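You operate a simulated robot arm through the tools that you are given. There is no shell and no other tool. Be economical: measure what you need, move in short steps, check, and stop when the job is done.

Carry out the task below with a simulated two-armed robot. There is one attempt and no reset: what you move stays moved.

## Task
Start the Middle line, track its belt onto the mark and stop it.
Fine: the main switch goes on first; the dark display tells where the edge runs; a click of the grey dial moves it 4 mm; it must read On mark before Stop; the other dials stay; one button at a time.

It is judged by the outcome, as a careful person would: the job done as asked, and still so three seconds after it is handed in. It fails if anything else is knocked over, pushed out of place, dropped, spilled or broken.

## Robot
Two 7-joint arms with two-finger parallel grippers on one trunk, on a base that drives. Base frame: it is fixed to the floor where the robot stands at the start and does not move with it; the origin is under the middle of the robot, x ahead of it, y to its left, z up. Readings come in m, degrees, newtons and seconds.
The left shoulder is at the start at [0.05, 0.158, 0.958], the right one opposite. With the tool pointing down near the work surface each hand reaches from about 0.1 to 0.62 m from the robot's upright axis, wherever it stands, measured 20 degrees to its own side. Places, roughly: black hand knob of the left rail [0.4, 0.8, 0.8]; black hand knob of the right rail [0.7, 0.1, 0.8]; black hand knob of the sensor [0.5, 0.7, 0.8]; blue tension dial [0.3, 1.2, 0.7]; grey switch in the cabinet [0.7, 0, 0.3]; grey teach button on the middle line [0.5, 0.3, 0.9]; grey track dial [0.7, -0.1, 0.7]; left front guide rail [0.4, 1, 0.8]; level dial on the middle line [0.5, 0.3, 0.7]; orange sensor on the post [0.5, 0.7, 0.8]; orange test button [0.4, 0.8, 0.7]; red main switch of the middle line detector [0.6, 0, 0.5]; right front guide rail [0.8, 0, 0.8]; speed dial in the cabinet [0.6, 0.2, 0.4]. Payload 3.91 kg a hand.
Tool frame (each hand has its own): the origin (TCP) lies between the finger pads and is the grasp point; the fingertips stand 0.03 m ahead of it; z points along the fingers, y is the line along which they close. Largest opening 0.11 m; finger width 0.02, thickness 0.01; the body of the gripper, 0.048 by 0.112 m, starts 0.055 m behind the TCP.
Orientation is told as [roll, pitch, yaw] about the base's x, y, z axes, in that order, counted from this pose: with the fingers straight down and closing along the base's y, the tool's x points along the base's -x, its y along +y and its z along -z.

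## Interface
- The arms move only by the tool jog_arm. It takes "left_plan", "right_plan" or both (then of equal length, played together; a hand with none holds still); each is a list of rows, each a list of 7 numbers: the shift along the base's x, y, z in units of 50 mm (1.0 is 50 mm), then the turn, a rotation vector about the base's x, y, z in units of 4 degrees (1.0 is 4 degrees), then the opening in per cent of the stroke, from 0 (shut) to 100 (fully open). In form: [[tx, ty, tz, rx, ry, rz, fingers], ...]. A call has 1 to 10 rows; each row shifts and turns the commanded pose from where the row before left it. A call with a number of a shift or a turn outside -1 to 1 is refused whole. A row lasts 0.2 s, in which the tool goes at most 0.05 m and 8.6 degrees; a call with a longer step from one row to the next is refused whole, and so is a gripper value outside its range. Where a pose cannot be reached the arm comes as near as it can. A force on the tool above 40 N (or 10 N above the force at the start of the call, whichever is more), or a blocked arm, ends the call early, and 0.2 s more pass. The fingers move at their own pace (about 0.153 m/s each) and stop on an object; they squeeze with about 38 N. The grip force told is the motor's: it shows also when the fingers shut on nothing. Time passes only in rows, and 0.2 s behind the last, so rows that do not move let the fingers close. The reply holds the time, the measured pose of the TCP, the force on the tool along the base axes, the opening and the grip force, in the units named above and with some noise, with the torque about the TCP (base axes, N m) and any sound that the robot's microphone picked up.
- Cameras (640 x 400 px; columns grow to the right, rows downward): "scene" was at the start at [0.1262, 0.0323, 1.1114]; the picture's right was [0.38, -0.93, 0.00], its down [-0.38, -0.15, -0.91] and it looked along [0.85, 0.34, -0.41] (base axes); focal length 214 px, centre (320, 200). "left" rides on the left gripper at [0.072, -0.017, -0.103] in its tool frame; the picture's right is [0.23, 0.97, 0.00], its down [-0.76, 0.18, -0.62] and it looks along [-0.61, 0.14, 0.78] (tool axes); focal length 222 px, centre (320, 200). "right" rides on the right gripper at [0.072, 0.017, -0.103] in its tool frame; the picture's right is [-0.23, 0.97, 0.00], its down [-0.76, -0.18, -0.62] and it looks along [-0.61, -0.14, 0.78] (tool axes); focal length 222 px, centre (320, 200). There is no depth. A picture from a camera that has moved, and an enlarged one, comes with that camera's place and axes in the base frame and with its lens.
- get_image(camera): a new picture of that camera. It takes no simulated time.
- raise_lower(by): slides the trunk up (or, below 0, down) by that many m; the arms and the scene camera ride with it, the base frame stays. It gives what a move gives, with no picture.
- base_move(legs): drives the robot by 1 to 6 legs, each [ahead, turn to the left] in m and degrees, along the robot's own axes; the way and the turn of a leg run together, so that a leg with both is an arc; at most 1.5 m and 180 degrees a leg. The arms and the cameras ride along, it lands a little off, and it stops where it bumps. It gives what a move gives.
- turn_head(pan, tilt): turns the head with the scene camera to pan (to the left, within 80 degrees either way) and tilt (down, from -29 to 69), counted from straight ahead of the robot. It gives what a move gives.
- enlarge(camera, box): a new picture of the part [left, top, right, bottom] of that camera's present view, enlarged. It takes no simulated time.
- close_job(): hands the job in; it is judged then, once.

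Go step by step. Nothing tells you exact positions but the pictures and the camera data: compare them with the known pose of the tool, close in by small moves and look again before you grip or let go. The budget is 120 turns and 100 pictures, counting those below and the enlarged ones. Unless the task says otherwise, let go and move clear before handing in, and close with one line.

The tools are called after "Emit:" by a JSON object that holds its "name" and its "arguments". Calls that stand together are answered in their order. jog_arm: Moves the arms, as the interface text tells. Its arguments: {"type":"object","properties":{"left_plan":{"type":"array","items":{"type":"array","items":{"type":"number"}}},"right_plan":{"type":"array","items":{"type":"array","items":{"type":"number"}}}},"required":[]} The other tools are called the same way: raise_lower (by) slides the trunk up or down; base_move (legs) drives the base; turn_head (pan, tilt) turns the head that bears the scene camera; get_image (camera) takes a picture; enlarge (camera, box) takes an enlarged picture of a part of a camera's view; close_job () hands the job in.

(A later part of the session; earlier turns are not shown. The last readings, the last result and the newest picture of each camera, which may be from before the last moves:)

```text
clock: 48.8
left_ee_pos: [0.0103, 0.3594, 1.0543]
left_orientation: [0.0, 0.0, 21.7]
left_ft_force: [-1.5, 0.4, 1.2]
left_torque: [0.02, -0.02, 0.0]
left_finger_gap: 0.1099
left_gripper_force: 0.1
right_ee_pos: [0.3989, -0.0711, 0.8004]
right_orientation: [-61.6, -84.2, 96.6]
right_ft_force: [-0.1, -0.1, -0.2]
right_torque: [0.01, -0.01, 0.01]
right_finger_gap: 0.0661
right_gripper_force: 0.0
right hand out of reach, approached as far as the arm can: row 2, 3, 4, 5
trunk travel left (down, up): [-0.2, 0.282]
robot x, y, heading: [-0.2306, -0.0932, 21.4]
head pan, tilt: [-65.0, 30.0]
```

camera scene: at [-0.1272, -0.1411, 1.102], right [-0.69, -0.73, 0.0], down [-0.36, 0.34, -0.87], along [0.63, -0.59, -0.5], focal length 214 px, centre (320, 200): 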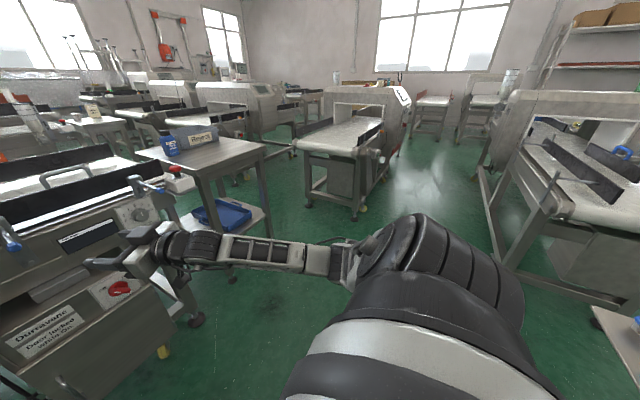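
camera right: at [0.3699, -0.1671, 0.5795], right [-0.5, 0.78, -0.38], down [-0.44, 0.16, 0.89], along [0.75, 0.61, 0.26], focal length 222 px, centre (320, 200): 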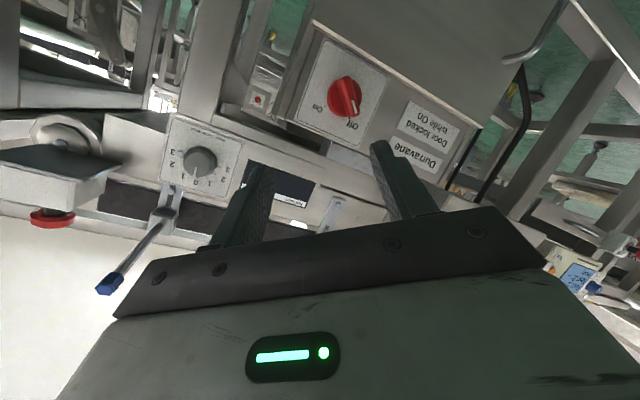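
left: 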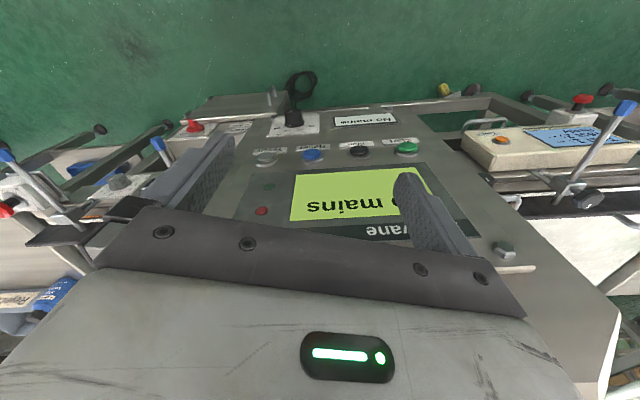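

The hand can't go more square from this heading, so I'll reposition the base: shifted left and turned to about -3°, so the machine normal lies 25° inward of the robot's forward.

Emit:
{"name": "base_move", "arguments": {"legs": [[0, 76], [0.3, 0], [0, -101]]}}

Emit:
{"name": "turn_head", "arguments": {"pan": 10, "tilt": 30}}

Emit:
{"name": "get_image", "arguments": {"camera": "scene"}}

```text
clock: 58.4
left_ee_pos: [0.1409, 0.5103, 1.054]
left_orientation: [-0.1, 0.1, -3.4]
left_ft_force: [-0.2, 0.2, 0.0]
left_torque: [-0.03, -0.02, -0.01]
left_finger_gap: 0.1103
left_gripper_force: 0.0
right_ee_pos: [0.3104, -0.047, 0.8011]
right_orientation: [-61.7, -84.1, 71.6]
right_ft_force: [0.0, -0.1, -0.4]
right_torque: [0.0, -0.01, 0.01]
right_finger_gap: 0.066
right_gripper_force: 0.0
trunk travel left (down, up): [-0.2, 0.282]
robot x, y, heading: [-0.2709, 0.2033, -3.8]
head pan, tilt: [-65.0, 30.0]
```

```text
clock: 59.8
left_ee_pos: [0.1397, 0.5106, 1.0534]
left_orientation: [0.0, -0.1, -3.6]
left_ft_force: [-1.1, 0.7, 0.3]
left_torque: [-0.02, 0.01, 0.02]
left_finger_gap: 0.1097
left_gripper_force: 0.1
right_ee_pos: [0.3106, -0.0459, 0.8016]
right_orientation: [-61.6, -84.0, 71.6]
right_ft_force: [-0.1, -0.5, 0.1]
right_torque: [0.02, 0.01, -0.02]
right_finger_gap: 0.0662
right_gripper_force: 0.0
trunk travel left (down, up): [-0.2, 0.282]
robot x, y, heading: [-0.2723, 0.2037, -3.6]
head pan, tilt: [10.0, 30.0]
```

```text
76 pictures are left
camera scene: at [-0.1381, 0.2101, 1.102], right [0.11, -0.99, 0.0], down [-0.5, -0.06, -0.87], along [0.86, 0.1, -0.5], focal length 214 px, centre (320, 200)
```

scene: 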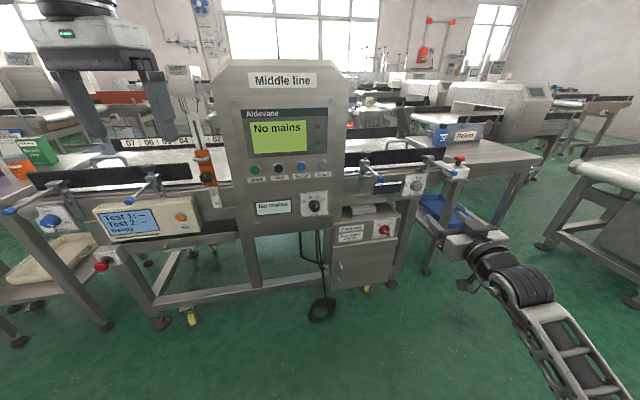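

Good view; hand is in a nice posture. I lower the trunk, retract the left hand a bit, then drive forward 0.2 m.

Emit:
{"name": "raise_lower", "arguments": {"by": -0.2}}

Emit:
{"name": "jog_arm", "arguments": {"left_plan": [[-0.5, 0.3, 0, 0, 0, 0, 100], [-0.5, 0.3, 0, 0, 0, 0, 100], [-0.5, 0.3, 0, 0, 0, 0, 100], [-0.3, 0.3, 0, 0, 0, 0, 100]], "right_plan": [[0, 0, 0, 0, 0, 0.75, 60], [0, 0, 0, 0, 0, 0.75, 60], [0, 0, 0, 0, 0, 0.75, 60], [0, 0, 0, 0, 0, 0.75, 60]]}}

Emit:
{"name": "base_move", "arguments": {"legs": [[0.17, 0]]}}

Emit:
{"name": "get_image", "arguments": {"camera": "scene"}}

Emit:
{"name": "get_image", "arguments": {"camera": "right"}}

```text
clock: 62.0
left_ee_pos: [0.1402, 0.5123, 0.8539]
left_orientation: [0.0, 0.1, -3.5]
left_ft_force: [-0.8, -0.5, -0.4]
left_torque: [-0.01, -0.01, 0.0]
left_finger_gap: 0.1098
left_gripper_force: 0.1
right_ee_pos: [0.3104, -0.0452, 0.6015]
right_orientation: [-61.7, -84.1, 71.7]
right_ft_force: [-1.3, 0.1, 0.4]
right_torque: [0.0, 0.02, 0.01]
right_finger_gap: 0.0661
right_gripper_force: 0.1
trunk travel left (down, up): [0.0, 0.482]
robot x, y, heading: [-0.2682, 0.2051, -3.7]
head pan, tilt: [10.0, 30.0]
```

```text
clock: 63.0
left_ee_pos: [0.0502, 0.5722, 0.8535]
left_orientation: [0.1, 0.0, -3.4]
left_ft_force: [0.0, 0.4, 0.1]
left_torque: [0.0, 0.02, 0.0]
left_finger_gap: 0.1096
left_gripper_force: 0.1
right_ee_pos: [0.3112, -0.0461, 0.6021]
right_orientation: [-61.9, -84.2, 83.7]
right_ft_force: [-0.5, -0.2, -0.6]
right_torque: [-0.03, -0.06, 0.0]
right_finger_gap: 0.0661
right_gripper_force: 0.1
trunk travel left (down, up): [0.0, 0.482]
robot x, y, heading: [-0.2693, 0.2064, -3.5]
head pan, tilt: [10.0, 30.0]
```

```text
clock: 64.5
left_ee_pos: [0.2175, 0.5597, 0.8532]
left_orientation: [0.0, 0.0, -3.6]
left_ft_force: [0.9, -0.1, 0.5]
left_torque: [-0.02, 0.02, 0.03]
left_finger_gap: 0.1099
left_gripper_force: 0.1
right_ee_pos: [0.4764, -0.0575, 0.6014]
right_orientation: [-61.6, -84.1, 83.4]
right_ft_force: [-0.5, 0.0, 0.6]
right_torque: [0.0, -0.01, -0.05]
right_finger_gap: 0.0661
right_gripper_force: 0.1
trunk travel left (down, up): [0.0, 0.482]
robot x, y, heading: [-0.1023, 0.1921, -3.9]
head pan, tilt: [10.0, 30.0]
```

```text
75 pictures are left
camera scene: at [0.0283, 0.1994, 0.902], right [0.11, -0.99, 0.0], down [-0.5, -0.06, -0.87], along [0.86, 0.1, -0.5], focal length 214 px, centre (320, 200)
```

scene: 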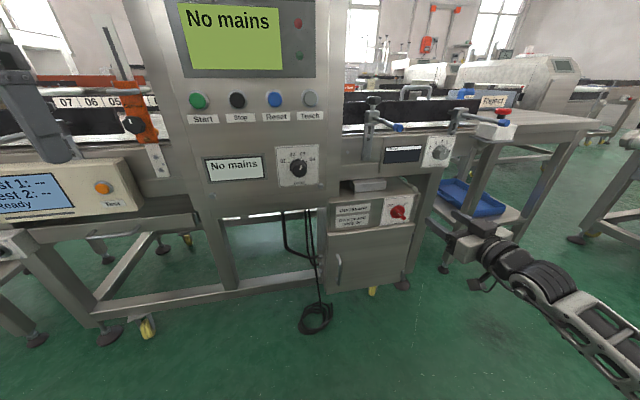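

```text
74 pictures are left
camera right: at [0.3746, -0.0875, 0.533], right [-0.36, 0.92, 0.14], down [-0.5, -0.32, 0.8], along [0.79, 0.22, 0.58], focal length 222 px, centre (320, 200)
```

right: 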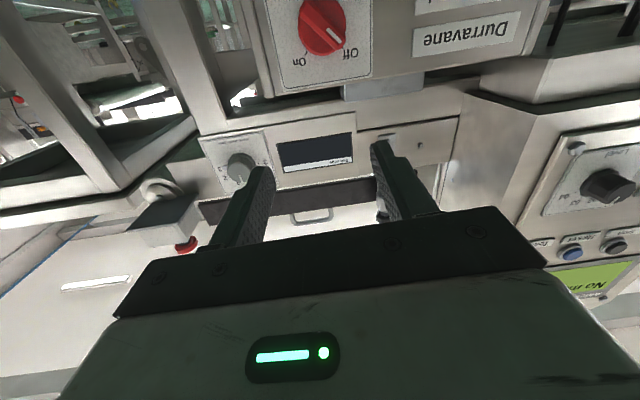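

Switch triangulated again at [0.620, 0.012, 0.526]. I move to 0.1 m in front of it on its axis and roll -40° so the fingers straddle the slanted bar.

Emit:
{"name": "jog_arm", "arguments": {"right_plan": [[0.102, 0.064, -0.15, -0.9, -0.44, 0, 40], [0.102, 0.064, -0.15, -0.9, -0.44, 0, 40], [0.102, 0.064, -0.15, -0.9, -0.44, 0, 40], [0.102, 0.064, -0.15, -0.9, -0.44, 0, 40], [0.102, 0.064, -0.15, -0.9, -0.44, 0, 40], [0.102, 0.064, -0.15, -0.9, -0.44, 0, 40], [0.102, 0.064, -0.15, -0.9, -0.44, 0, 40], [0.102, 0.064, -0.15, -0.9, -0.44, 0, 40], [0.102, 0.064, -0.15, -0.9, -0.44, 0, 40], [0.102, 0.064, -0.15, -0.9, -0.44, 0, 40]]}}

Emit:
{"name": "get_image", "arguments": {"camera": "right"}}

Emit:
{"name": "enlarge", "arguments": {"camera": "scene", "box": [310, 130, 470, 230]}}

```text
clock: 66.7
left_ee_pos: [0.2166, 0.5592, 0.854]
left_orientation: [0.0, 0.0, -3.7]
left_ft_force: [-0.3, 0.0, 0.1]
left_torque: [-0.01, 0.0, -0.02]
left_finger_gap: 0.1099
left_gripper_force: 0.0
right_ee_pos: [0.5815, -0.1135, 0.6061]
right_orientation: [-89.6, -45.5, 111.5]
right_ft_force: [0.4, 0.3, 0.0]
right_torque: [0.0, -0.01, -0.04]
right_finger_gap: 0.0441
right_gripper_force: 0.1
right hand out of reach, approached as far as the arm can: row 6, 7, 8, 9, 10
trunk travel left (down, up): [0.0, 0.482]
robot x, y, heading: [-0.1006, 0.1971, -3.6]
head pan, tilt: [10.0, 30.0]
```

```text
73 pictures are left
camera right: at [0.5008, -0.1874, 0.5424], right [-0.32, 0.79, -0.52], down [-0.73, 0.15, 0.67], along [0.61, 0.59, 0.53], focal length 222 px, centre (320, 200)
```

right: 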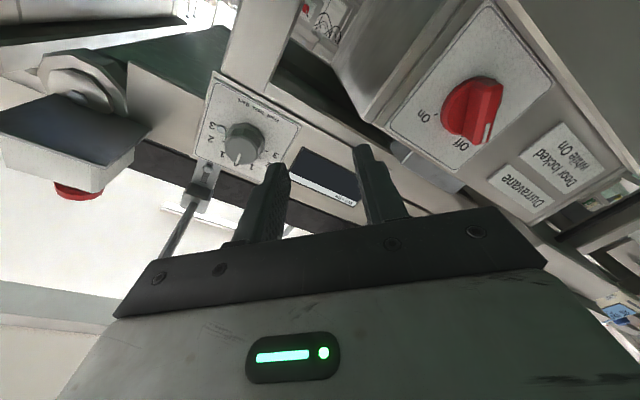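

```text
4.00 times, centred on (390, 180) of scene
camera zoom: at [0.0283, 0.1994, 0.9019], right [0.11, -0.99, 0.0], down [-0.5, -0.06, -0.87], along [0.86, 0.1, -0.5], focal length 858 px, centre (40, 280)
```

zoom: 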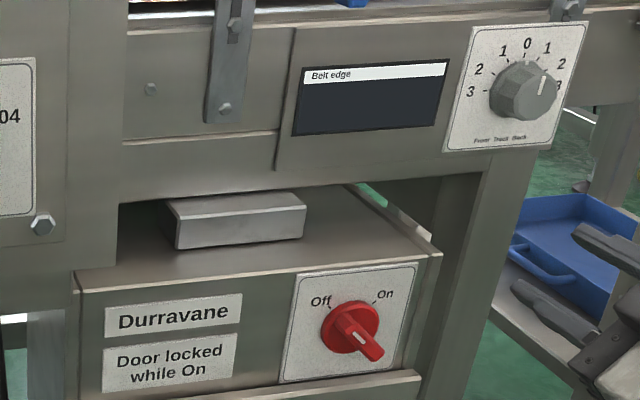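

The hand drifted right as it hit a limit during the roll. I move it back toward the standoff and see if this roll holds there.

Emit:
{"name": "jog_arm", "arguments": {"right_plan": [[-0.6, -0.1, 0, 0, 0, 0, 40], [-0.4, 0.4, -0.3, 0, 0, 0, 40], [-0.3, 0.4, -0.4, 0, 0, 0, 40], [-0.3, 0.4, -0.4, 0, 0, 0, 40], [0, 0.3, -0.4, 0, 0, 0, 40]]}}

```text
clock: 67.9
left_ee_pos: [0.2173, 0.5598, 0.8534]
left_orientation: [0.0, 0.1, -3.6]
left_ft_force: [0.1, 0.2, 0.0]
left_torque: [0.01, 0.0, -0.03]
left_finger_gap: 0.11
left_gripper_force: 0.2
right_ee_pos: [0.5485, -0.1193, 0.6235]
right_orientation: [-89.7, -45.5, 111.5]
right_ft_force: [-0.4, -0.6, -0.4]
right_torque: [-0.03, -0.01, 0.01]
right_finger_gap: 0.0442
right_gripper_force: 0.1
right hand out of reach, approached as far as the arm can: row 1, 2, 3, 4, 5
trunk travel left (down, up): [0.0, 0.482]
robot x, y, heading: [-0.1041, 0.1965, -3.7]
head pan, tilt: [10.0, 30.0]
```

Rolling at that spot hits limits, so I'll push the bar's end with closed fingers instead. First I unroll and return to the comfortable pose.

Emit:
{"name": "jog_arm", "arguments": {"right_plan": [[-0.15, 0.12, -0.04, 0.929, 0.37, 0, 0], [-0.15, 0.12, -0.04, 0.929, 0.37, 0, 0], [-0.15, 0.12, -0.04, 0.929, 0.37, 0, 0], [-0.15, 0.12, -0.04, 0.929, 0.37, 0, 0], [-0.15, 0.12, -0.04, 0.929, 0.37, 0, 0], [-0.15, 0.12, -0.04, 0.929, 0.37, 0, 0], [-0.15, 0.12, -0.04, 0.929, 0.37, 0, 0], [-0.15, 0.12, -0.04, 0.929, 0.37, 0, 0], [-0.15, 0.12, -0.04, 0.929, 0.37, 0, 0], [-0.15, 0.12, -0.04, 0.929, 0.37, 0, 0]]}}

```text
clock: 70.1
left_ee_pos: [0.2171, 0.5584, 0.853]
left_orientation: [0.0, 0.1, -3.6]
left_ft_force: [0.6, -0.3, -1.3]
left_torque: [0.01, 0.0, -0.03]
left_finger_gap: 0.1102
left_gripper_force: 0.1
right_ee_pos: [0.4731, -0.0594, 0.6033]
right_orientation: [-90.3, -85.0, 110.8]
right_ft_force: [0.0, 0.1, 0.1]
right_torque: [-0.01, -0.01, -0.01]
right_finger_gap: 0.0
right_gripper_force: 37.2
trunk travel left (down, up): [0.0, 0.482]
robot x, y, heading: [-0.1006, 0.1943, -3.7]
head pan, tilt: [10.0, 30.0]
```

Hand is level and square again at [0.473, -0.059, 0.603]. I move the closed fingertips to a point 5 cm in front of the bar's left side.

Emit:
{"name": "jog_arm", "arguments": {"right_plan": [[0.252, 0.26, -0.312, 0, 0, 0, 0], [0.252, 0.26, -0.312, 0, 0, 0, 0], [0.252, 0.26, -0.312, 0, 0, 0, 0], [0.252, 0.26, -0.312, 0, 0, 0, 0], [0.252, 0.26, -0.312, 0, 0, 0, 0]]}}

Emit:
{"name": "get_image", "arguments": {"camera": "right"}}

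Emit:
{"name": "enlarge", "arguments": {"camera": "scene", "box": [310, 130, 470, 230]}}

```text
clock: 71.3
left_ee_pos: [0.2162, 0.5599, 0.8531]
left_orientation: [0.0, 0.1, -3.5]
left_ft_force: [-0.1, 1.1, 0.5]
left_torque: [0.02, -0.04, -0.01]
left_finger_gap: 0.1102
left_gripper_force: 0.0
right_ee_pos: [0.5368, 0.0039, 0.5247]
right_orientation: [-90.4, -84.8, 111.2]
right_ft_force: [-0.1, 0.4, -0.6]
right_torque: [-0.02, 0.02, 0.01]
right_finger_gap: 0.0001
right_gripper_force: 38.1
trunk travel left (down, up): [0.0, 0.482]
robot x, y, heading: [-0.1017, 0.1958, -3.9]
head pan, tilt: [10.0, 30.0]
```

```text
71 pictures are left
camera right: at [0.4362, -0.0216, 0.4508], right [-0.35, 0.93, 0.14], down [-0.55, -0.32, 0.77], along [0.76, 0.2, 0.62], focal length 222 px, centre (320, 200)
```

right: 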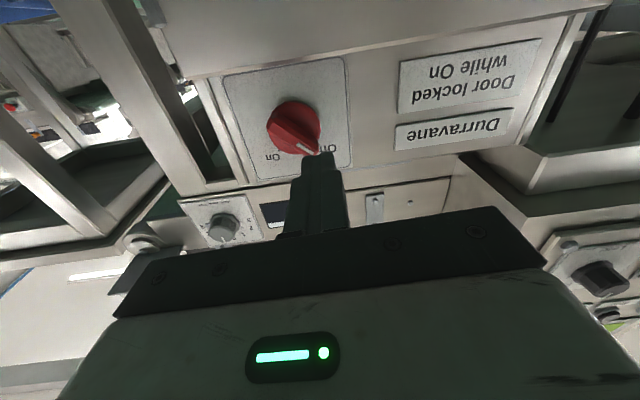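

```text
4.00 times, centred on (390, 180) of scene
camera zoom: at [0.0282, 0.1994, 0.902], right [0.11, -0.99, 0.0], down [-0.5, -0.06, -0.87], along [0.86, 0.1, -0.5], focal length 858 px, centre (40, 280)
```

zoom: 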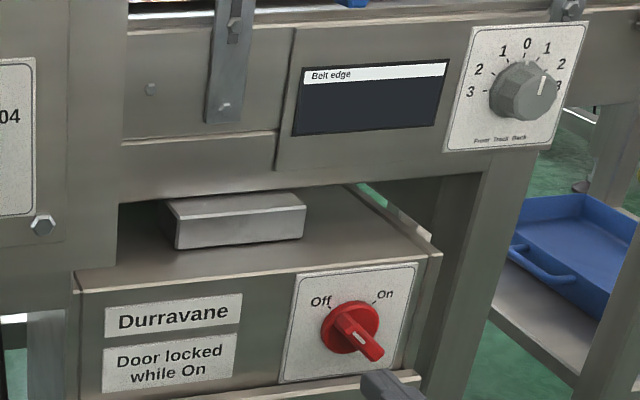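

Reach here is good. I lower 1 cm and advance 5 cm so the fingertip lies beside the bar's lower-left flank.

Emit:
{"name": "jog_arm", "arguments": {"right_plan": [[0, 0, -0.2, 0, 0, 0, 0], [0.186, 0.074, 0, 0, 0, 0, 0], [0.186, 0.074, 0, 0, 0, 0, 0], [0.186, 0.074, 0, 0, 0, 0, 0], [0.186, 0.074, 0, 0, 0, 0, 0], [0.186, 0.074, 0, 0, 0, 0, 0]]}}

Emit:
{"name": "enlarge", "arguments": {"camera": "scene", "box": [350, 160, 450, 230]}}

Emit:
{"name": "enlarge", "arguments": {"camera": "right", "box": [220, 50, 380, 150]}}

```text
clock: 72.7
left_ee_pos: [0.2171, 0.5597, 0.8533]
left_orientation: [0.0, 0.0, -3.6]
left_ft_force: [-0.3, -0.1, 1.0]
left_torque: [-0.01, -0.02, -0.02]
left_finger_gap: 0.1101
left_gripper_force: 0.0
right_ee_pos: [0.5815, 0.0229, 0.5147]
right_orientation: [-90.4, -84.9, 110.9]
right_ft_force: [0.3, 0.6, 0.0]
right_torque: [0.02, -0.01, 0.05]
right_finger_gap: 0.0001
right_gripper_force: 38.2
trunk travel left (down, up): [0.0, 0.482]
robot x, y, heading: [-0.1005, 0.1927, -4.1]
head pan, tilt: [10.0, 30.0]
```

```text
5.71 times, centred on (400, 195) of scene
camera zoom: at [0.0283, 0.1994, 0.9019], right [0.11, -0.99, 0.0], down [-0.5, -0.06, -0.87], along [0.86, 0.1, -0.5], focal length 1226 px, centre (-137, 229)
```

zoom: 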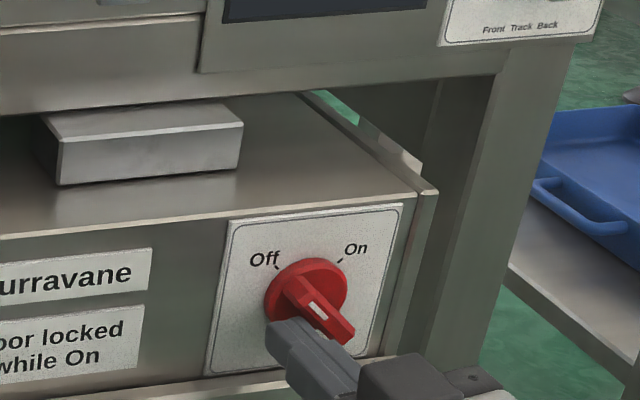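

```text
4.00 times, centred on (300, 100) of right
camera zoom: at [0.4831, -0.0031, 0.4414], right [-0.35, 0.93, 0.14], down [-0.54, -0.32, 0.77], along [0.76, 0.19, 0.62], focal length 888 px, centre (400, 600)
```

zoom: 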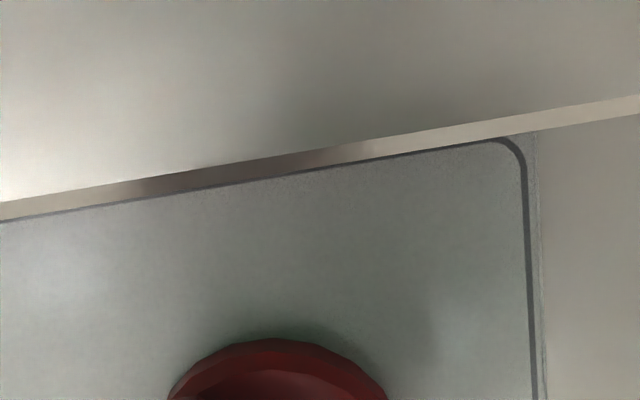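

The fingertip is beside the bar on its lower-left. I sweep it up and to the right around the axis, turning the bar clockwise toward On.

Emit:
{"name": "jog_arm", "arguments": {"right_plan": [[-0.0096, 0.024, 0.13, 0, 0, 0, 0], [0, 0, 0.13, 0, 0, 0, 0], [0.0118, -0.0297, 0.128, 0, 0, 0, 0], [0.0237, -0.0595, 0.112, 0, 0, 0, 0], [0.034, -0.0855, 0.094, 0, 0, 0, 0], [0.0414, -0.104, 0.066, 0, 0, 0, 0], [0.0466, -0.117, 0.036, 0, 0, 0, 0], [0.0192, -0.0483, 0.004, 0, 0, 0, 0]]}}

Emit:
{"name": "enlarge", "arguments": {"camera": "scene", "box": [350, 160, 450, 230]}}

```text
clock: 74.5
left_ee_pos: [0.2163, 0.5602, 0.8526]
left_orientation: [0.0, 0.0, -3.5]
left_ft_force: [0.6, 0.5, -0.7]
left_torque: [0.0, -0.05, 0.0]
left_finger_gap: 0.11
left_gripper_force: 0.0
right_ee_pos: [0.5904, 0.0029, 0.5505]
right_orientation: [-90.4, -84.9, 111.2]
right_ft_force: [-0.5, 0.8, 0.7]
right_torque: [0.02, 0.0, 0.03]
right_finger_gap: 0.0
right_gripper_force: 38.0
trunk travel left (down, up): [0.0, 0.482]
robot x, y, heading: [-0.1016, 0.1939, -3.8]
head pan, tilt: [10.0, 30.0]
```

```text
5.71 times, centred on (400, 195) of scene
camera zoom: at [0.0282, 0.1995, 0.902], right [0.11, -0.99, 0.0], down [-0.5, -0.06, -0.87], along [0.86, 0.1, -0.5], focal length 1226 px, centre (-137, 229)
```

zoom: 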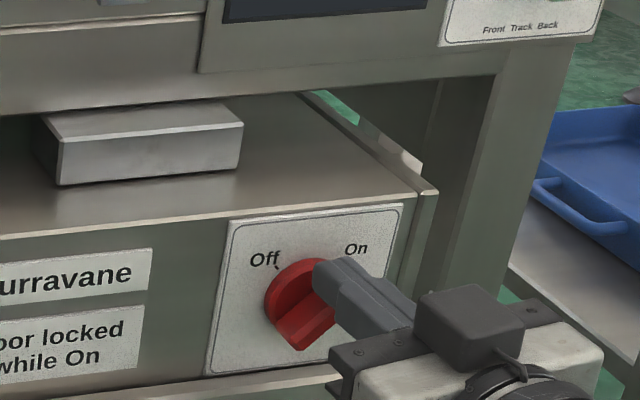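

The bar has turned. I check whether the displays have come on.

Emit:
{"name": "get_image", "arguments": {"camera": "scene"}}

```text
66 pictures are left
camera scene: at [0.0282, 0.1995, 0.902], right [0.11, -0.99, 0.0], down [-0.5, -0.06, -0.87], along [0.86, 0.1, -0.5], focal length 214 px, centre (320, 200)
```

scene: 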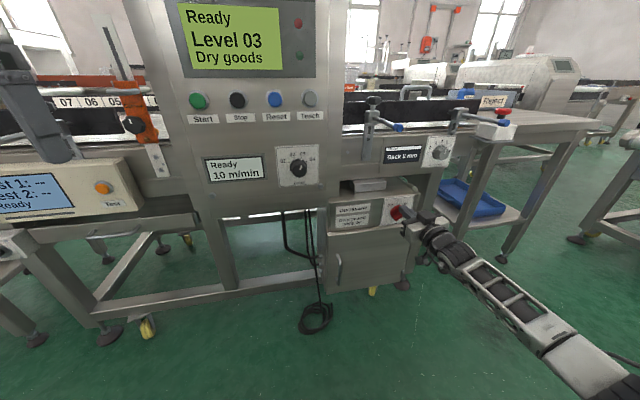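

Mains are on: "Ready, Level 03". I back the right hand out along the normal and read the belt display.

Emit:
{"name": "jog_arm", "arguments": {"right_plan": [[-0.2, -0.08, 0, 0, 0, 0, 0], [-0.4, -0.15, 0, 0, 0, 0, 0], [-0.6, -0.22, 0, 0, 0, 0, 0], [-0.6, -0.22, 0, 0, 0, 0, 0], [-0.6, -0.22, 0, 0, 0, 0, 0]]}}

Emit:
{"name": "enlarge", "arguments": {"camera": "scene", "box": [330, 130, 470, 230]}}

Emit:
{"name": "enlarge", "arguments": {"camera": "scene", "box": [170, 60, 340, 200]}}

```text
clock: 75.7
left_ee_pos: [0.2176, 0.5596, 0.8529]
left_orientation: [0.0, 0.0, -3.7]
left_ft_force: [0.5, -0.1, -0.1]
left_torque: [0.01, -0.04, 0.03]
left_finger_gap: 0.1101
left_gripper_force: 0.0
right_ee_pos: [0.4702, -0.0427, 0.5501]
right_orientation: [-90.2, -84.9, 110.7]
right_ft_force: [0.1, -0.7, -0.1]
right_torque: [-0.02, 0.01, 0.01]
right_finger_gap: 0.0
right_gripper_force: 37.5
trunk travel left (down, up): [0.0, 0.482]
robot x, y, heading: [-0.1025, 0.1959, -3.8]
head pan, tilt: [10.0, 30.0]
```

```text
4.00 times, centred on (400, 180) of scene
camera zoom: at [0.0283, 0.1995, 0.902], right [0.11, -0.99, 0.0], down [-0.5, -0.06, -0.87], along [0.86, 0.1, -0.5], focal length 858 px, centre (0, 280)
```

zoom: 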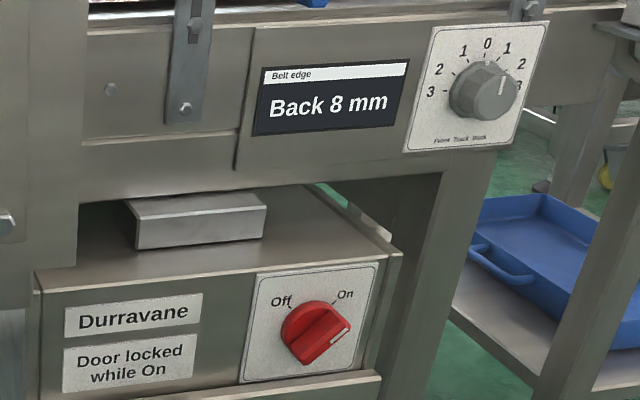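

```text
2.86 times, centred on (255, 130) of scene
camera zoom: at [0.0283, 0.1995, 0.902], right [0.11, -0.99, 0.0], down [-0.5, -0.06, -0.87], along [0.86, 0.1, -0.5], focal length 613 px, centre (506, 400)
```

zoom: 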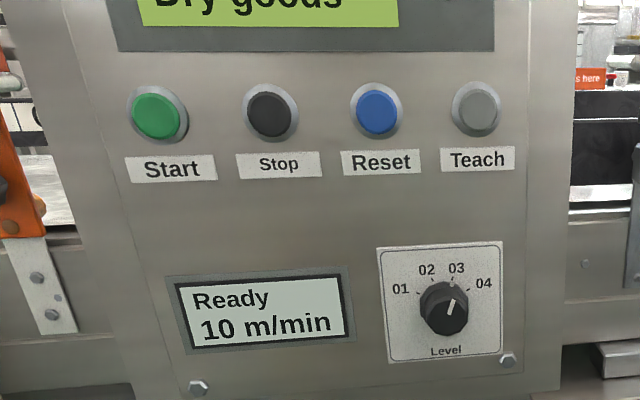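

Display says "Back 8 mm": two clicks toward Front will be needed. Next is Start (about [0.415, 0.461, 0.864]); I bring the left hand, fingers shut, tilted forward to a point before it.

Emit:
{"name": "jog_arm", "arguments": {"left_plan": [[0.26, -0.252, 0.07, 0.37, -0.929, 0, 0], [0.26, -0.252, 0.07, 0.37, -0.929, 0, 0], [0.26, -0.252, 0.07, 0.37, -0.929, 0, 0], [0.26, -0.252, 0.07, 0.37, -0.929, 0, 0], [0.26, -0.252, 0.07, 0.37, -0.929, 0, 0], [0.26, -0.252, 0.07, 0.37, -0.929, 0, 0], [0.26, -0.252, 0.07, 0.37, -0.929, 0, 0], [0.26, -0.252, 0.07, 0.37, -0.929, 0, 0], [0.26, -0.252, 0.07, 0.37, -0.929, 0, 0], [0.26, -0.252, 0.07, 0.37, -0.929, 0, 0]]}}

Emit:
{"name": "get_image", "arguments": {"camera": "left"}}

Emit:
{"name": "get_image", "arguments": {"camera": "scene"}}

```text
clock: 77.9
left_ee_pos: [0.3475, 0.4331, 0.888]
left_orientation: [19.7, -35.8, -10.0]
left_ft_force: [0.0, 0.2, 0.1]
left_torque: [0.02, 0.0, 0.0]
left_finger_gap: 0.0
left_gripper_force: 38.3
right_ee_pos: [0.4708, -0.0425, 0.5514]
right_orientation: [-90.2, -84.9, 110.9]
right_ft_force: [0.0, -0.6, -0.7]
right_torque: [0.04, 0.02, -0.03]
right_finger_gap: 0.0
right_gripper_force: 37.6
trunk travel left (down, up): [0.0, 0.482]
robot x, y, heading: [-0.1005, 0.1964, -3.8]
head pan, tilt: [10.0, 30.0]
```

```text
63 pictures are left
camera left: at [0.2272, 0.4023, 0.9197], right [-0.21, 0.97, 0.13], down [0.23, -0.08, 0.97], along [0.95, 0.24, -0.21], focal length 222 px, centre (320, 200)
```

left: 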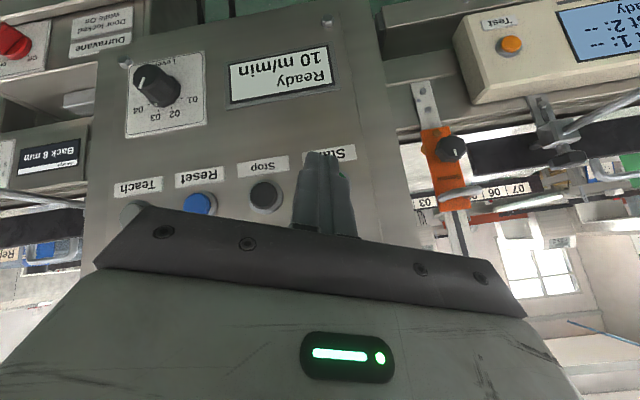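

```text
62 pictures are left
camera scene: at [0.0283, 0.1995, 0.9019], right [0.11, -0.99, 0.0], down [-0.5, -0.06, -0.87], along [0.86, 0.1, -0.5], focal length 214 px, centre (320, 200)
```

scene: 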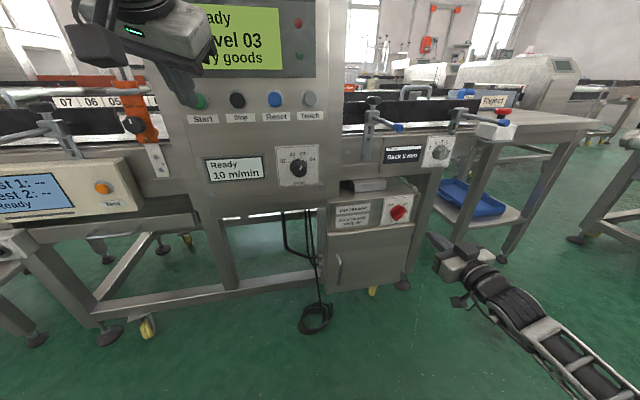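

Fingertip is about 6 cm in front of Start. I advance 5 cm with small lateral and height corrections, then press in small steps.

Emit:
{"name": "jog_arm", "arguments": {"left_plan": [[0.18, 0.09, -0.03, 0, 0, 0, 0], [0.19, 0.09, -0.03, 0, 0, 0, 0], [0.19, 0.09, -0.03, 0, 0, 0, 0], [0.19, 0.09, -0.03, 0, 0, 0, 0], [0.19, 0.09, 0, 0, 0, 0, 0]]}}

Emit:
{"name": "enlarge", "arguments": {"camera": "scene", "box": [150, 50, 290, 150]}}

Emit:
{"name": "enlarge", "arguments": {"camera": "left", "box": [230, 120, 390, 220]}}

```text
clock: 79.1
left_ee_pos: [0.3945, 0.4563, 0.8815]
left_orientation: [19.8, -35.7, -10.0]
left_ft_force: [-0.2, -1.5, -1.1]
left_torque: [0.0, 0.04, -0.01]
left_finger_gap: 0.0
left_gripper_force: 37.8
right_ee_pos: [0.4705, -0.0419, 0.5503]
right_orientation: [-90.3, -85.0, 111.0]
right_ft_force: [-0.2, -0.8, 0.8]
right_torque: [-0.03, 0.01, -0.02]
right_finger_gap: 0.0
right_gripper_force: 38.0
trunk travel left (down, up): [0.0, 0.482]
robot x, y, heading: [-0.1004, 0.1939, -3.9]
head pan, tilt: [10.0, 30.0]
```

```text
4.00 times, centred on (220, 100) of scene
camera zoom: at [0.0282, 0.1994, 0.902], right [0.11, -0.99, 0.0], down [-0.5, -0.06, -0.87], along [0.86, 0.1, -0.5], focal length 858 px, centre (720, 600)
```

zoom: 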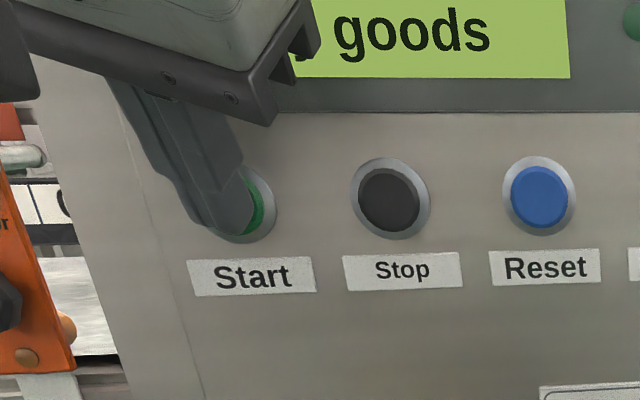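

```text
4.00 times, centred on (310, 170) of left
camera zoom: at [0.2738, 0.4249, 0.9136], right [-0.21, 0.97, 0.14], down [0.23, -0.09, 0.97], along [0.95, 0.24, -0.21], focal length 888 px, centre (360, 320)
```

zoom: 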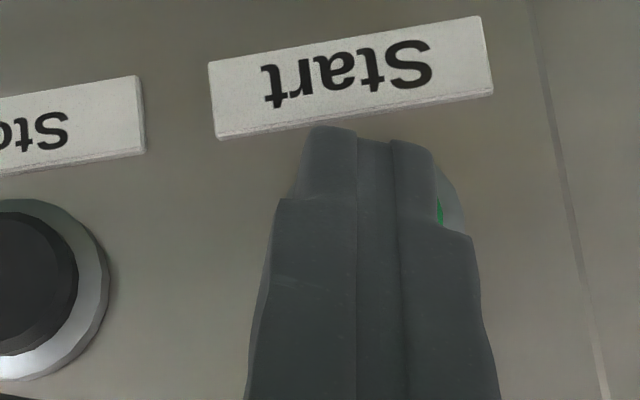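

Well aligned on Start. I press forward in 3 mm steps.

Emit:
{"name": "jog_arm", "arguments": {"left_plan": [[0.056, 0.022, 0, 0, 0, 0, 0], [0.056, 0.022, 0, 0, 0, 0, 0], [0.056, 0.022, 0, 0, 0, 0, 0]]}}

Emit:
{"name": "enlarge", "arguments": {"camera": "scene", "box": [150, 0, 470, 200]}}

```text
clock: 79.9
left_ee_pos: [0.4008, 0.4572, 0.8834]
left_orientation: [19.7, -35.3, -9.9]
left_ft_force: [-18.5, -6.6, -2.8]
left_torque: [-0.2, 0.32, 0.06]
left_finger_gap: 0.0002
left_gripper_force: 38.2
right_ee_pos: [0.4703, -0.0427, 0.551]
right_orientation: [-91.3, -84.9, 112.0]
right_ft_force: [0.8, -0.2, 0.4]
right_torque: [-0.02, -0.01, -0.05]
right_finger_gap: 0.0
right_gripper_force: 37.3
trunk travel left (down, up): [0.0, 0.482]
robot x, y, heading: [-0.1066, 0.1909, -3.5]
head pan, tilt: [10.0, 30.0]
heard: click
```

```text
2.00 times, centred on (310, 100) of scene
camera zoom: at [0.0271, 0.199, 0.9021], right [0.11, -0.99, 0.0], down [-0.5, -0.05, -0.87], along [0.86, 0.1, -0.5], focal length 429 px, centre (340, 400)
```

zoom: 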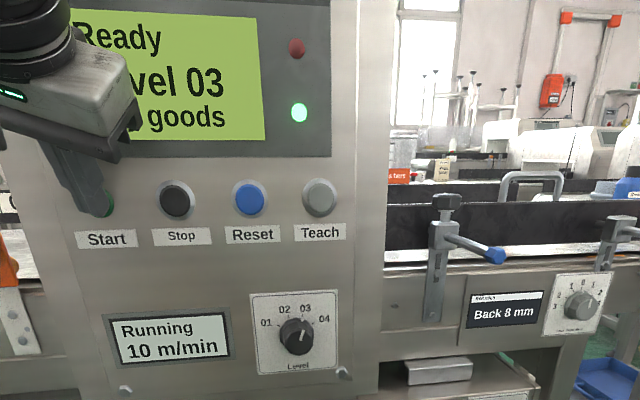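

The line is running. I retract the left hand and bring the right hand up to a standoff before the grey dial.

Emit:
{"name": "jog_arm", "arguments": {"left_plan": [[-0.3, -0.12, 0, 0, 0, 0, 0], [-0.6, -0.24, 0, 0, 0, 0, 0], [-0.6, -0.24, 0, 0, 0, 0, 0], [-0.6, -0.24, 0, 0, 0, 0, 0], [-0.6, -0.24, 0, 0, 0, 0, 0], [0, 0, 0, 0, 0, 0, 0]], "right_plan": [[0.15, -0.25, 0.52, 0, 0, 0, 60], [0.15, -0.25, 0.52, 0, 0, 0, 60], [0.15, -0.25, 0.52, 0, 0, 0, 60], [0.15, -0.25, 0.52, 0, 0, 0, 60], [0.15, -0.25, 0.52, 0, 0, 0, 60], [0.15, -0.25, 0.52, 0, 0, 0, 60]]}}

Emit:
{"name": "get_image", "arguments": {"camera": "scene"}}

Emit:
{"name": "get_image", "arguments": {"camera": "right"}}

```text
clock: 81.3
left_ee_pos: [0.267, 0.4046, 0.8824]
left_orientation: [19.8, -35.6, -10.1]
left_ft_force: [0.0, -0.4, 0.6]
left_torque: [0.01, 0.0, 0.0]
left_finger_gap: 0.0001
left_gripper_force: 37.4
right_ee_pos: [0.514, -0.1171, 0.707]
right_orientation: [-90.2, -84.9, 110.9]
right_ft_force: [-0.2, 0.4, 0.2]
right_torque: [-0.02, -0.01, -0.01]
right_finger_gap: 0.0659
right_gripper_force: 0.1
trunk travel left (down, up): [0.0, 0.482]
robot x, y, heading: [-0.1006, 0.1945, -3.5]
head pan, tilt: [10.0, 30.0]
```

```text
58 pictures are left
camera scene: at [0.0283, 0.1994, 0.9019], right [0.11, -0.99, 0.0], down [-0.5, -0.06, -0.87], along [0.86, 0.1, -0.5], focal length 214 px, centre (320, 200)
```

scene: 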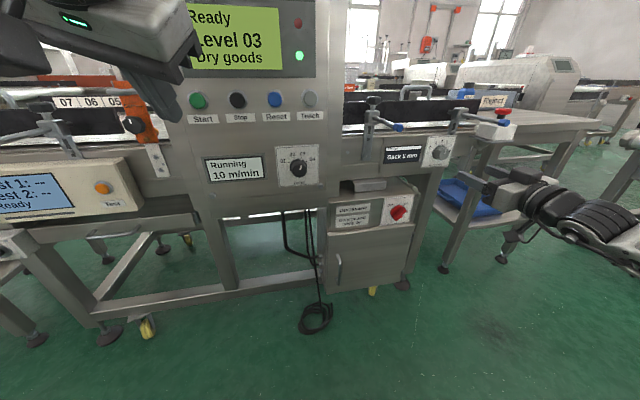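

```text
57 pictures are left
camera right: at [0.4153, -0.1435, 0.6331], right [-0.35, 0.93, 0.14], down [-0.54, -0.32, 0.77], along [0.76, 0.19, 0.62], focal length 222 px, centre (320, 200)
```

right: 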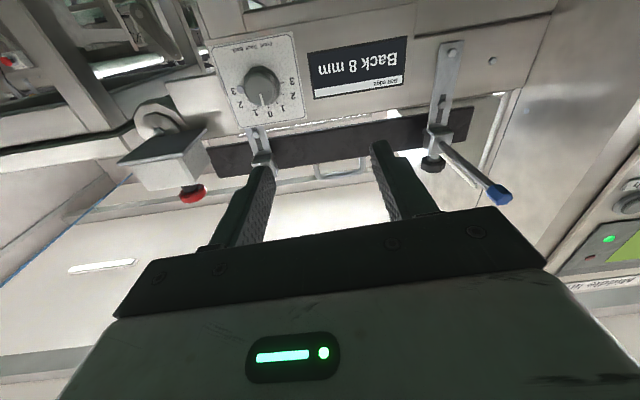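

I enlarge both views of the dial to refine its position and read its pointer.

Emit:
{"name": "enlarge", "arguments": {"camera": "right", "box": [200, 30, 320, 130]}}

Emit:
{"name": "enlarge", "arguments": {"camera": "scene", "box": [380, 120, 480, 190]}}

```text
4.00 times, centred on (260, 80) of right
camera zoom: at [0.4153, -0.1435, 0.6331], right [-0.35, 0.93, 0.14], down [-0.54, -0.32, 0.77], along [0.76, 0.19, 0.62], focal length 888 px, centre (560, 680)
```

zoom: 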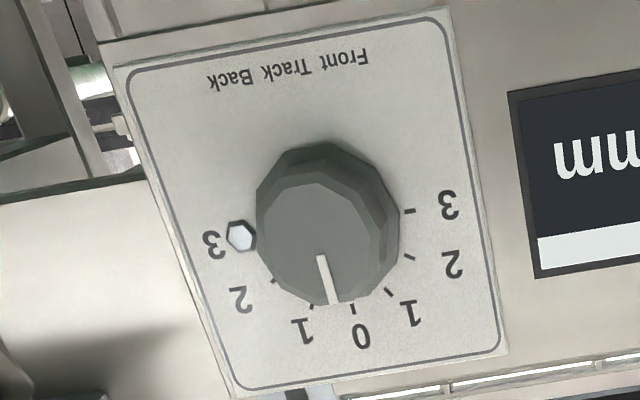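

```text
5.71 times, centred on (430, 155) of scene
camera zoom: at [0.0283, 0.1994, 0.9019], right [0.11, -0.99, 0.0], down [-0.5, -0.06, -0.87], along [0.86, 0.1, -0.5], focal length 1226 px, centre (-309, 457)
```

zoom: 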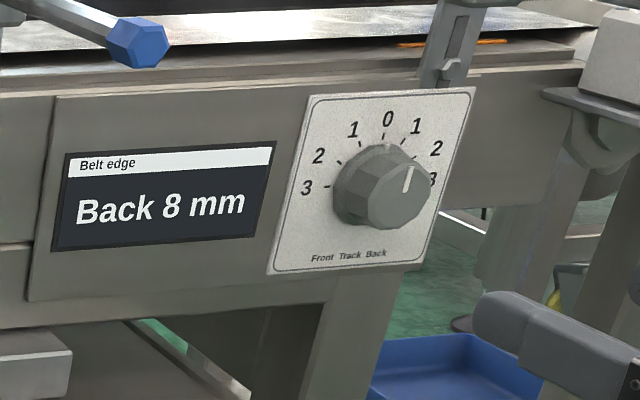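

The dial's front face is at [0.734, -0.116, 0.689] and it points at 0; Front is to the left (counter-clockwise). I go to an 8 cm standoff on its axis with wide fingers.

Emit:
{"name": "jog_arm", "arguments": {"right_plan": [[0.584, -0.116, -0.072, 0, 0, 0, 75], [0.584, -0.116, -0.072, 0, 0, 0, 75], [0.584, -0.116, -0.072, 0, 0, 0, 75], [0.584, -0.116, -0.072, 0, 0, 0, 75], [0.584, -0.116, -0.072, 0, 0, 0, 75]]}}

Emit:
{"name": "get_image", "arguments": {"camera": "right"}}

Emit:
{"name": "enlarge", "arguments": {"camera": "scene", "box": [370, 80, 530, 180]}}

```text
clock: 82.5
left_ee_pos: [0.2686, 0.4053, 0.8823]
left_orientation: [19.8, -35.7, -10.0]
left_ft_force: [0.5, 0.3, -0.4]
left_torque: [-0.03, 0.01, 0.02]
left_finger_gap: 0.0
left_gripper_force: 38.0
right_ee_pos: [0.6611, -0.1462, 0.6905]
right_orientation: [-90.9, -84.8, 111.7]
right_ft_force: [0.0, -0.5, 0.5]
right_torque: [-0.04, 0.02, 0.02]
right_finger_gap: 0.0824
right_gripper_force: 0.0
trunk travel left (down, up): [0.0, 0.482]
robot x, y, heading: [-0.1049, 0.1932, -3.8]
head pan, tilt: [10.0, 30.0]
```

```text
54 pictures are left
camera right: at [0.5616, -0.1728, 0.6162], right [-0.35, 0.93, 0.14], down [-0.55, -0.32, 0.77], along [0.76, 0.2, 0.62], focal length 222 px, centre (320, 200)
```

right: 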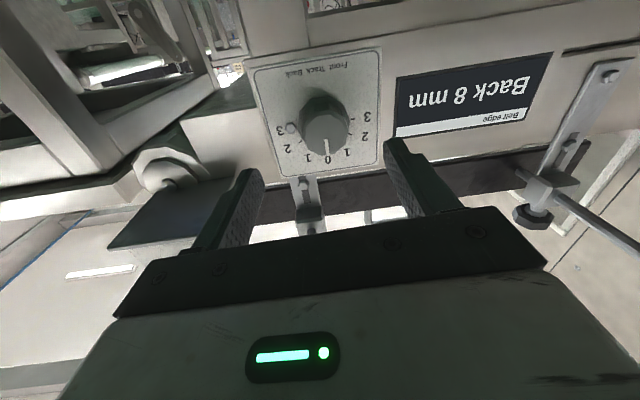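

```text
4.00 times, centred on (450, 130) of scene
camera zoom: at [0.0281, 0.1993, 0.902], right [0.11, -0.99, 0.0], down [-0.5, -0.05, -0.87], along [0.86, 0.1, -0.5], focal length 858 px, centre (-200, 480)
```

zoom: 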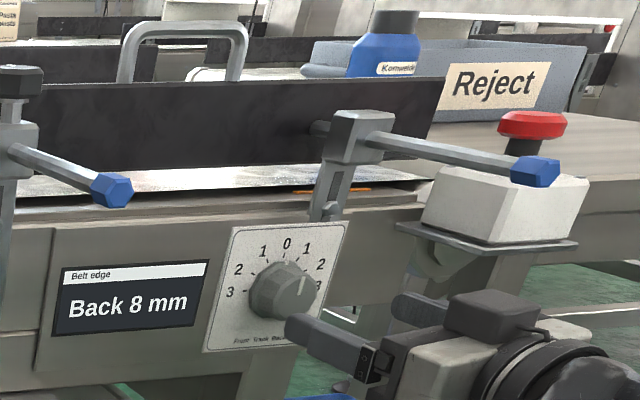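

Clear alignment. I roll +20° to pre-wind, advance 6.3 cm so the pads pass the dial's face, then look before closing.

Emit:
{"name": "jog_arm", "arguments": {"right_plan": [[0, 0.06, -0.04, 0.929, 0.37, 0, 75], [0.1, 0.04, 0, 0.929, 0.37, 0, 75], [0.168, 0.067, 0, 0.929, 0.37, 0, 75], [0.168, 0.067, 0, 0.929, 0.37, 0, 75], [0.168, 0.067, 0, 0.929, 0.37, 0, 75], [0.168, 0.067, 0, 0, 0, 0, 75], [0.168, 0.067, 0, 0, 0, 0, 75], [0.168, 0.067, 0, 0, 0, 0, 75], [0.06, 0.024, 0, 0, 0, 0, 75]]}}

Emit:
{"name": "enlarge", "arguments": {"camera": "scene", "box": [370, 110, 490, 190]}}

Emit:
{"name": "get_image", "arguments": {"camera": "right"}}

```text
clock: 84.5
left_ee_pos: [0.268, 0.406, 0.8825]
left_orientation: [19.8, -35.6, -9.9]
left_ft_force: [0.2, -0.2, 0.2]
left_torque: [0.01, 0.01, 0.0]
left_finger_gap: 0.0001
left_gripper_force: 38.0
right_ee_pos: [0.6799, -0.0997, 0.7104]
right_orientation: [88.8, -75.1, -68.1]
right_ft_force: [-0.6, 0.0, -0.2]
right_torque: [-0.03, -0.02, 0.02]
right_finger_gap: 0.0825
right_gripper_force: 0.1
right hand out of reach, approached as far as the arm can: row 3, 4, 5, 6, 7, 8, 9
trunk travel left (down, up): [0.0, 0.482]
robot x, y, heading: [-0.1008, 0.1899, -3.6]
head pan, tilt: [10.0, 30.0]
```

```text
5.00 times, centred on (430, 150) of scene
camera zoom: at [0.0283, 0.1994, 0.902], right [0.11, -0.99, 0.0], down [-0.5, -0.06, -0.87], along [0.86, 0.1, -0.5], focal length 1072 px, centre (-230, 450)
```

zoom: 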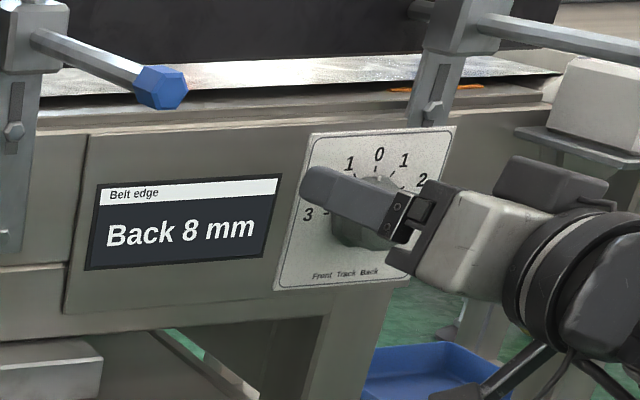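

```text
51 pictures are left
camera right: at [0.5708, -0.1029, 0.646], right [-0.31, 0.83, 0.47], down [-0.45, -0.56, 0.69], along [0.84, 0.0, 0.55], focal length 222 px, centre (320, 200)
```

right: 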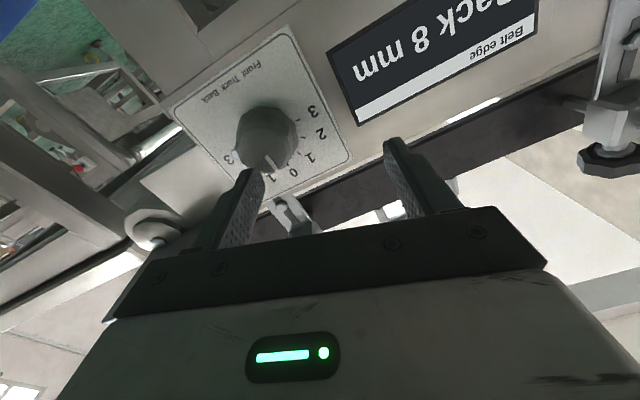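

Arm's reach ended and it drifted, without contact. I withdraw, pull the left hand back as well, and bring the base 0.1 m closer.

Emit:
{"name": "jog_arm", "arguments": {"left_plan": [[-0.3, 0.1, 0, 0, 0, 0, 0], [-0.3, 0.2, 0, 0, 0, 0, 0], [-0.4, 0.3, 0, 0, 0, 0, 0], [-0.4, 0.3, 0, 0, 0, 0, 0], [-0.4, 0.3, 0, 0, 0, 0, 0]], "right_plan": [[-0.6, -0.24, 0, 0, 0, 0, 75], [-0.6, -0.24, 0, 0, 0, 0, 75], [-0.3, -0.3, -0.1, 0, 0, 0, 75], [-0.2, -0.3, -0.15, 0, 0, 0, 75], [-0.1, -0.3, -0.15, 0, 0, 0, 75]]}}

Emit:
{"name": "base_move", "arguments": {"legs": [[0.1, 0]]}}

Emit:
{"name": "get_image", "arguments": {"camera": "scene"}}

Emit:
{"name": "get_image", "arguments": {"camera": "right"}}

```text
clock: 85.7
left_ee_pos: [0.178, 0.4655, 0.8827]
left_orientation: [19.8, -35.6, -10.1]
left_ft_force: [0.6, 0.1, -0.8]
left_torque: [0.01, 0.03, 0.02]
left_finger_gap: 0.0
left_gripper_force: 37.0
right_ee_pos: [0.5892, -0.168, 0.6903]
right_orientation: [88.8, -74.9, -68.1]
right_ft_force: [-0.2, 0.5, 0.2]
right_torque: [0.0, 0.0, 0.0]
right_finger_gap: 0.0825
right_gripper_force: 0.0
trunk travel left (down, up): [0.0, 0.482]
robot x, y, heading: [-0.1039, 0.194, -3.8]
head pan, tilt: [10.0, 30.0]
```

```text
clock: 86.8
left_ee_pos: [0.276, 0.4585, 0.8809]
left_orientation: [19.8, -35.6, -9.9]
left_ft_force: [0.0, 0.3, -0.1]
left_torque: [-0.02, 0.0, 0.0]
left_finger_gap: 0.0
left_gripper_force: 37.9
right_ee_pos: [0.6879, -0.1763, 0.6904]
right_orientation: [88.8, -75.1, -68.0]
right_ft_force: [-0.4, -0.2, 0.9]
right_torque: [-0.01, -0.01, 0.01]
right_finger_gap: 0.0824
right_gripper_force: 0.1
trunk travel left (down, up): [0.0, 0.482]
robot x, y, heading: [-0.0019, 0.1896, -3.9]
head pan, tilt: [10.0, 30.0]
```

```text
50 pictures are left
camera scene: at [0.1273, 0.193, 0.902], right [0.11, -0.99, 0.0], down [-0.5, -0.05, -0.87], along [0.86, 0.1, -0.5], focal length 214 px, centre (320, 200)
```

scene: 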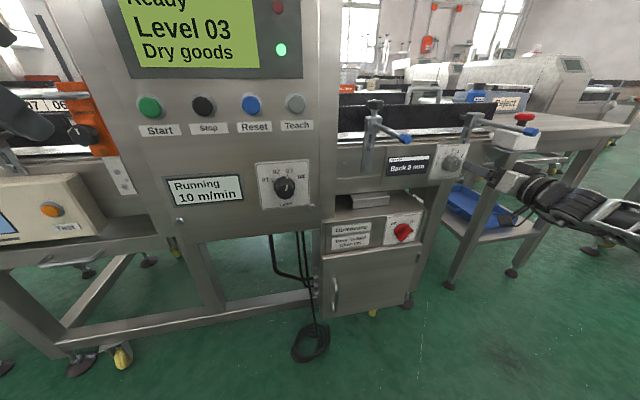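

```text
49 pictures are left
camera right: at [0.58, -0.1789, 0.6259], right [-0.31, 0.83, 0.47], down [-0.45, -0.56, 0.69], along [0.84, 0.0, 0.55], focal length 222 px, centre (320, 200)
```

right: 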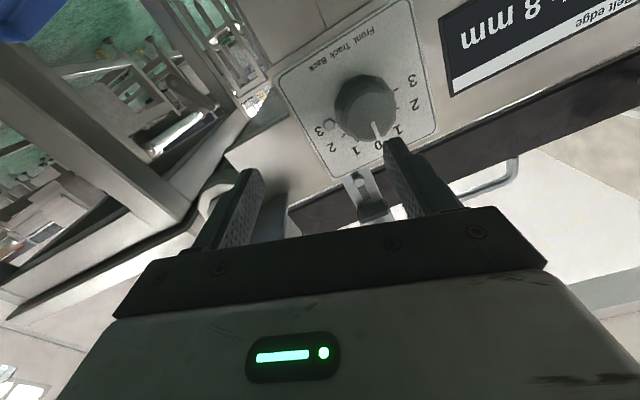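

Now there's reach to spare: roll is +15° and the tool is square. I shift 4 cm left onto the dial axis, then advance 4.9 cm.

Emit:
{"name": "jog_arm", "arguments": {"right_plan": [[-0.1, 0.254, -0.016, 0, 0, 0, 75], [-0.1, 0.254, -0.016, 0, 0, 0, 75], [-0.1, 0.254, -0.016, 0, 0, 0, 75], [0.182, 0.0725, 0, 0, 0, 0, 75], [0.182, 0.0725, 0, 0, 0, 0, 75], [0.182, 0.0725, 0, 0, 0, 0, 75], [0.182, 0.0725, 0, 0, 0, 0, 75], [0.182, 0.0725, 0, 0, 0, 0, 75]]}}

Emit:
{"name": "enlarge", "arguments": {"camera": "scene", "box": [380, 110, 500, 190]}}

Emit:
{"name": "get_image", "arguments": {"camera": "right"}}

```text
clock: 88.6
left_ee_pos: [0.2766, 0.4579, 0.8822]
left_orientation: [19.8, -35.6, -10.1]
left_ft_force: [0.5, -0.1, 0.2]
left_torque: [0.0, 0.01, 0.0]
left_finger_gap: 0.0
left_gripper_force: 37.7
right_ee_pos: [0.7188, -0.1199, 0.6889]
right_orientation: [89.0, -75.1, -68.3]
right_ft_force: [0.0, -0.3, 0.0]
right_torque: [0.0, -0.01, -0.01]
right_finger_gap: 0.0827
right_gripper_force: 0.1
trunk travel left (down, up): [0.0, 0.482]
robot x, y, heading: [-0.0053, 0.1876, -3.8]
head pan, tilt: [10.0, 30.0]
```

```text
5.00 times, centred on (440, 150) of scene
camera zoom: at [0.1274, 0.1929, 0.9019], right [0.11, -0.99, 0.0], down [-0.5, -0.05, -0.87], along [0.86, 0.1, -0.5], focal length 1072 px, centre (-280, 450)
```

zoom: 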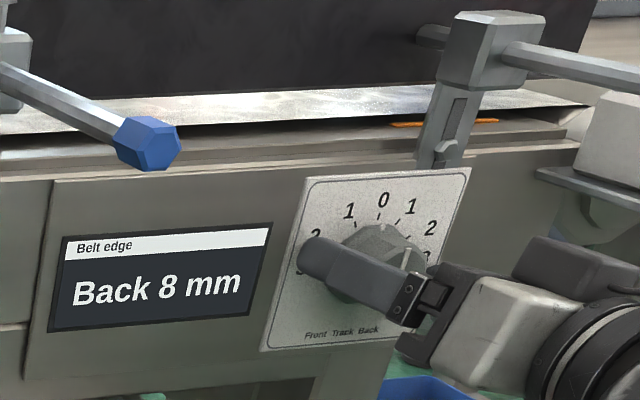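

```text
47 pictures are left
camera right: at [0.6105, -0.1224, 0.6235], right [-0.31, 0.83, 0.47], down [-0.45, -0.56, 0.69], along [0.84, 0.0, 0.55], focal length 222 px, centre (320, 200)
```

right: 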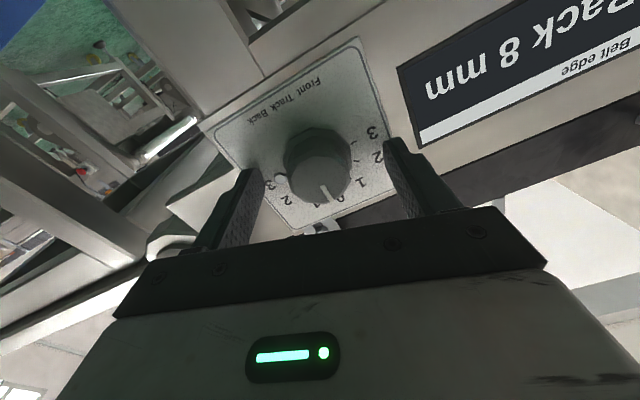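

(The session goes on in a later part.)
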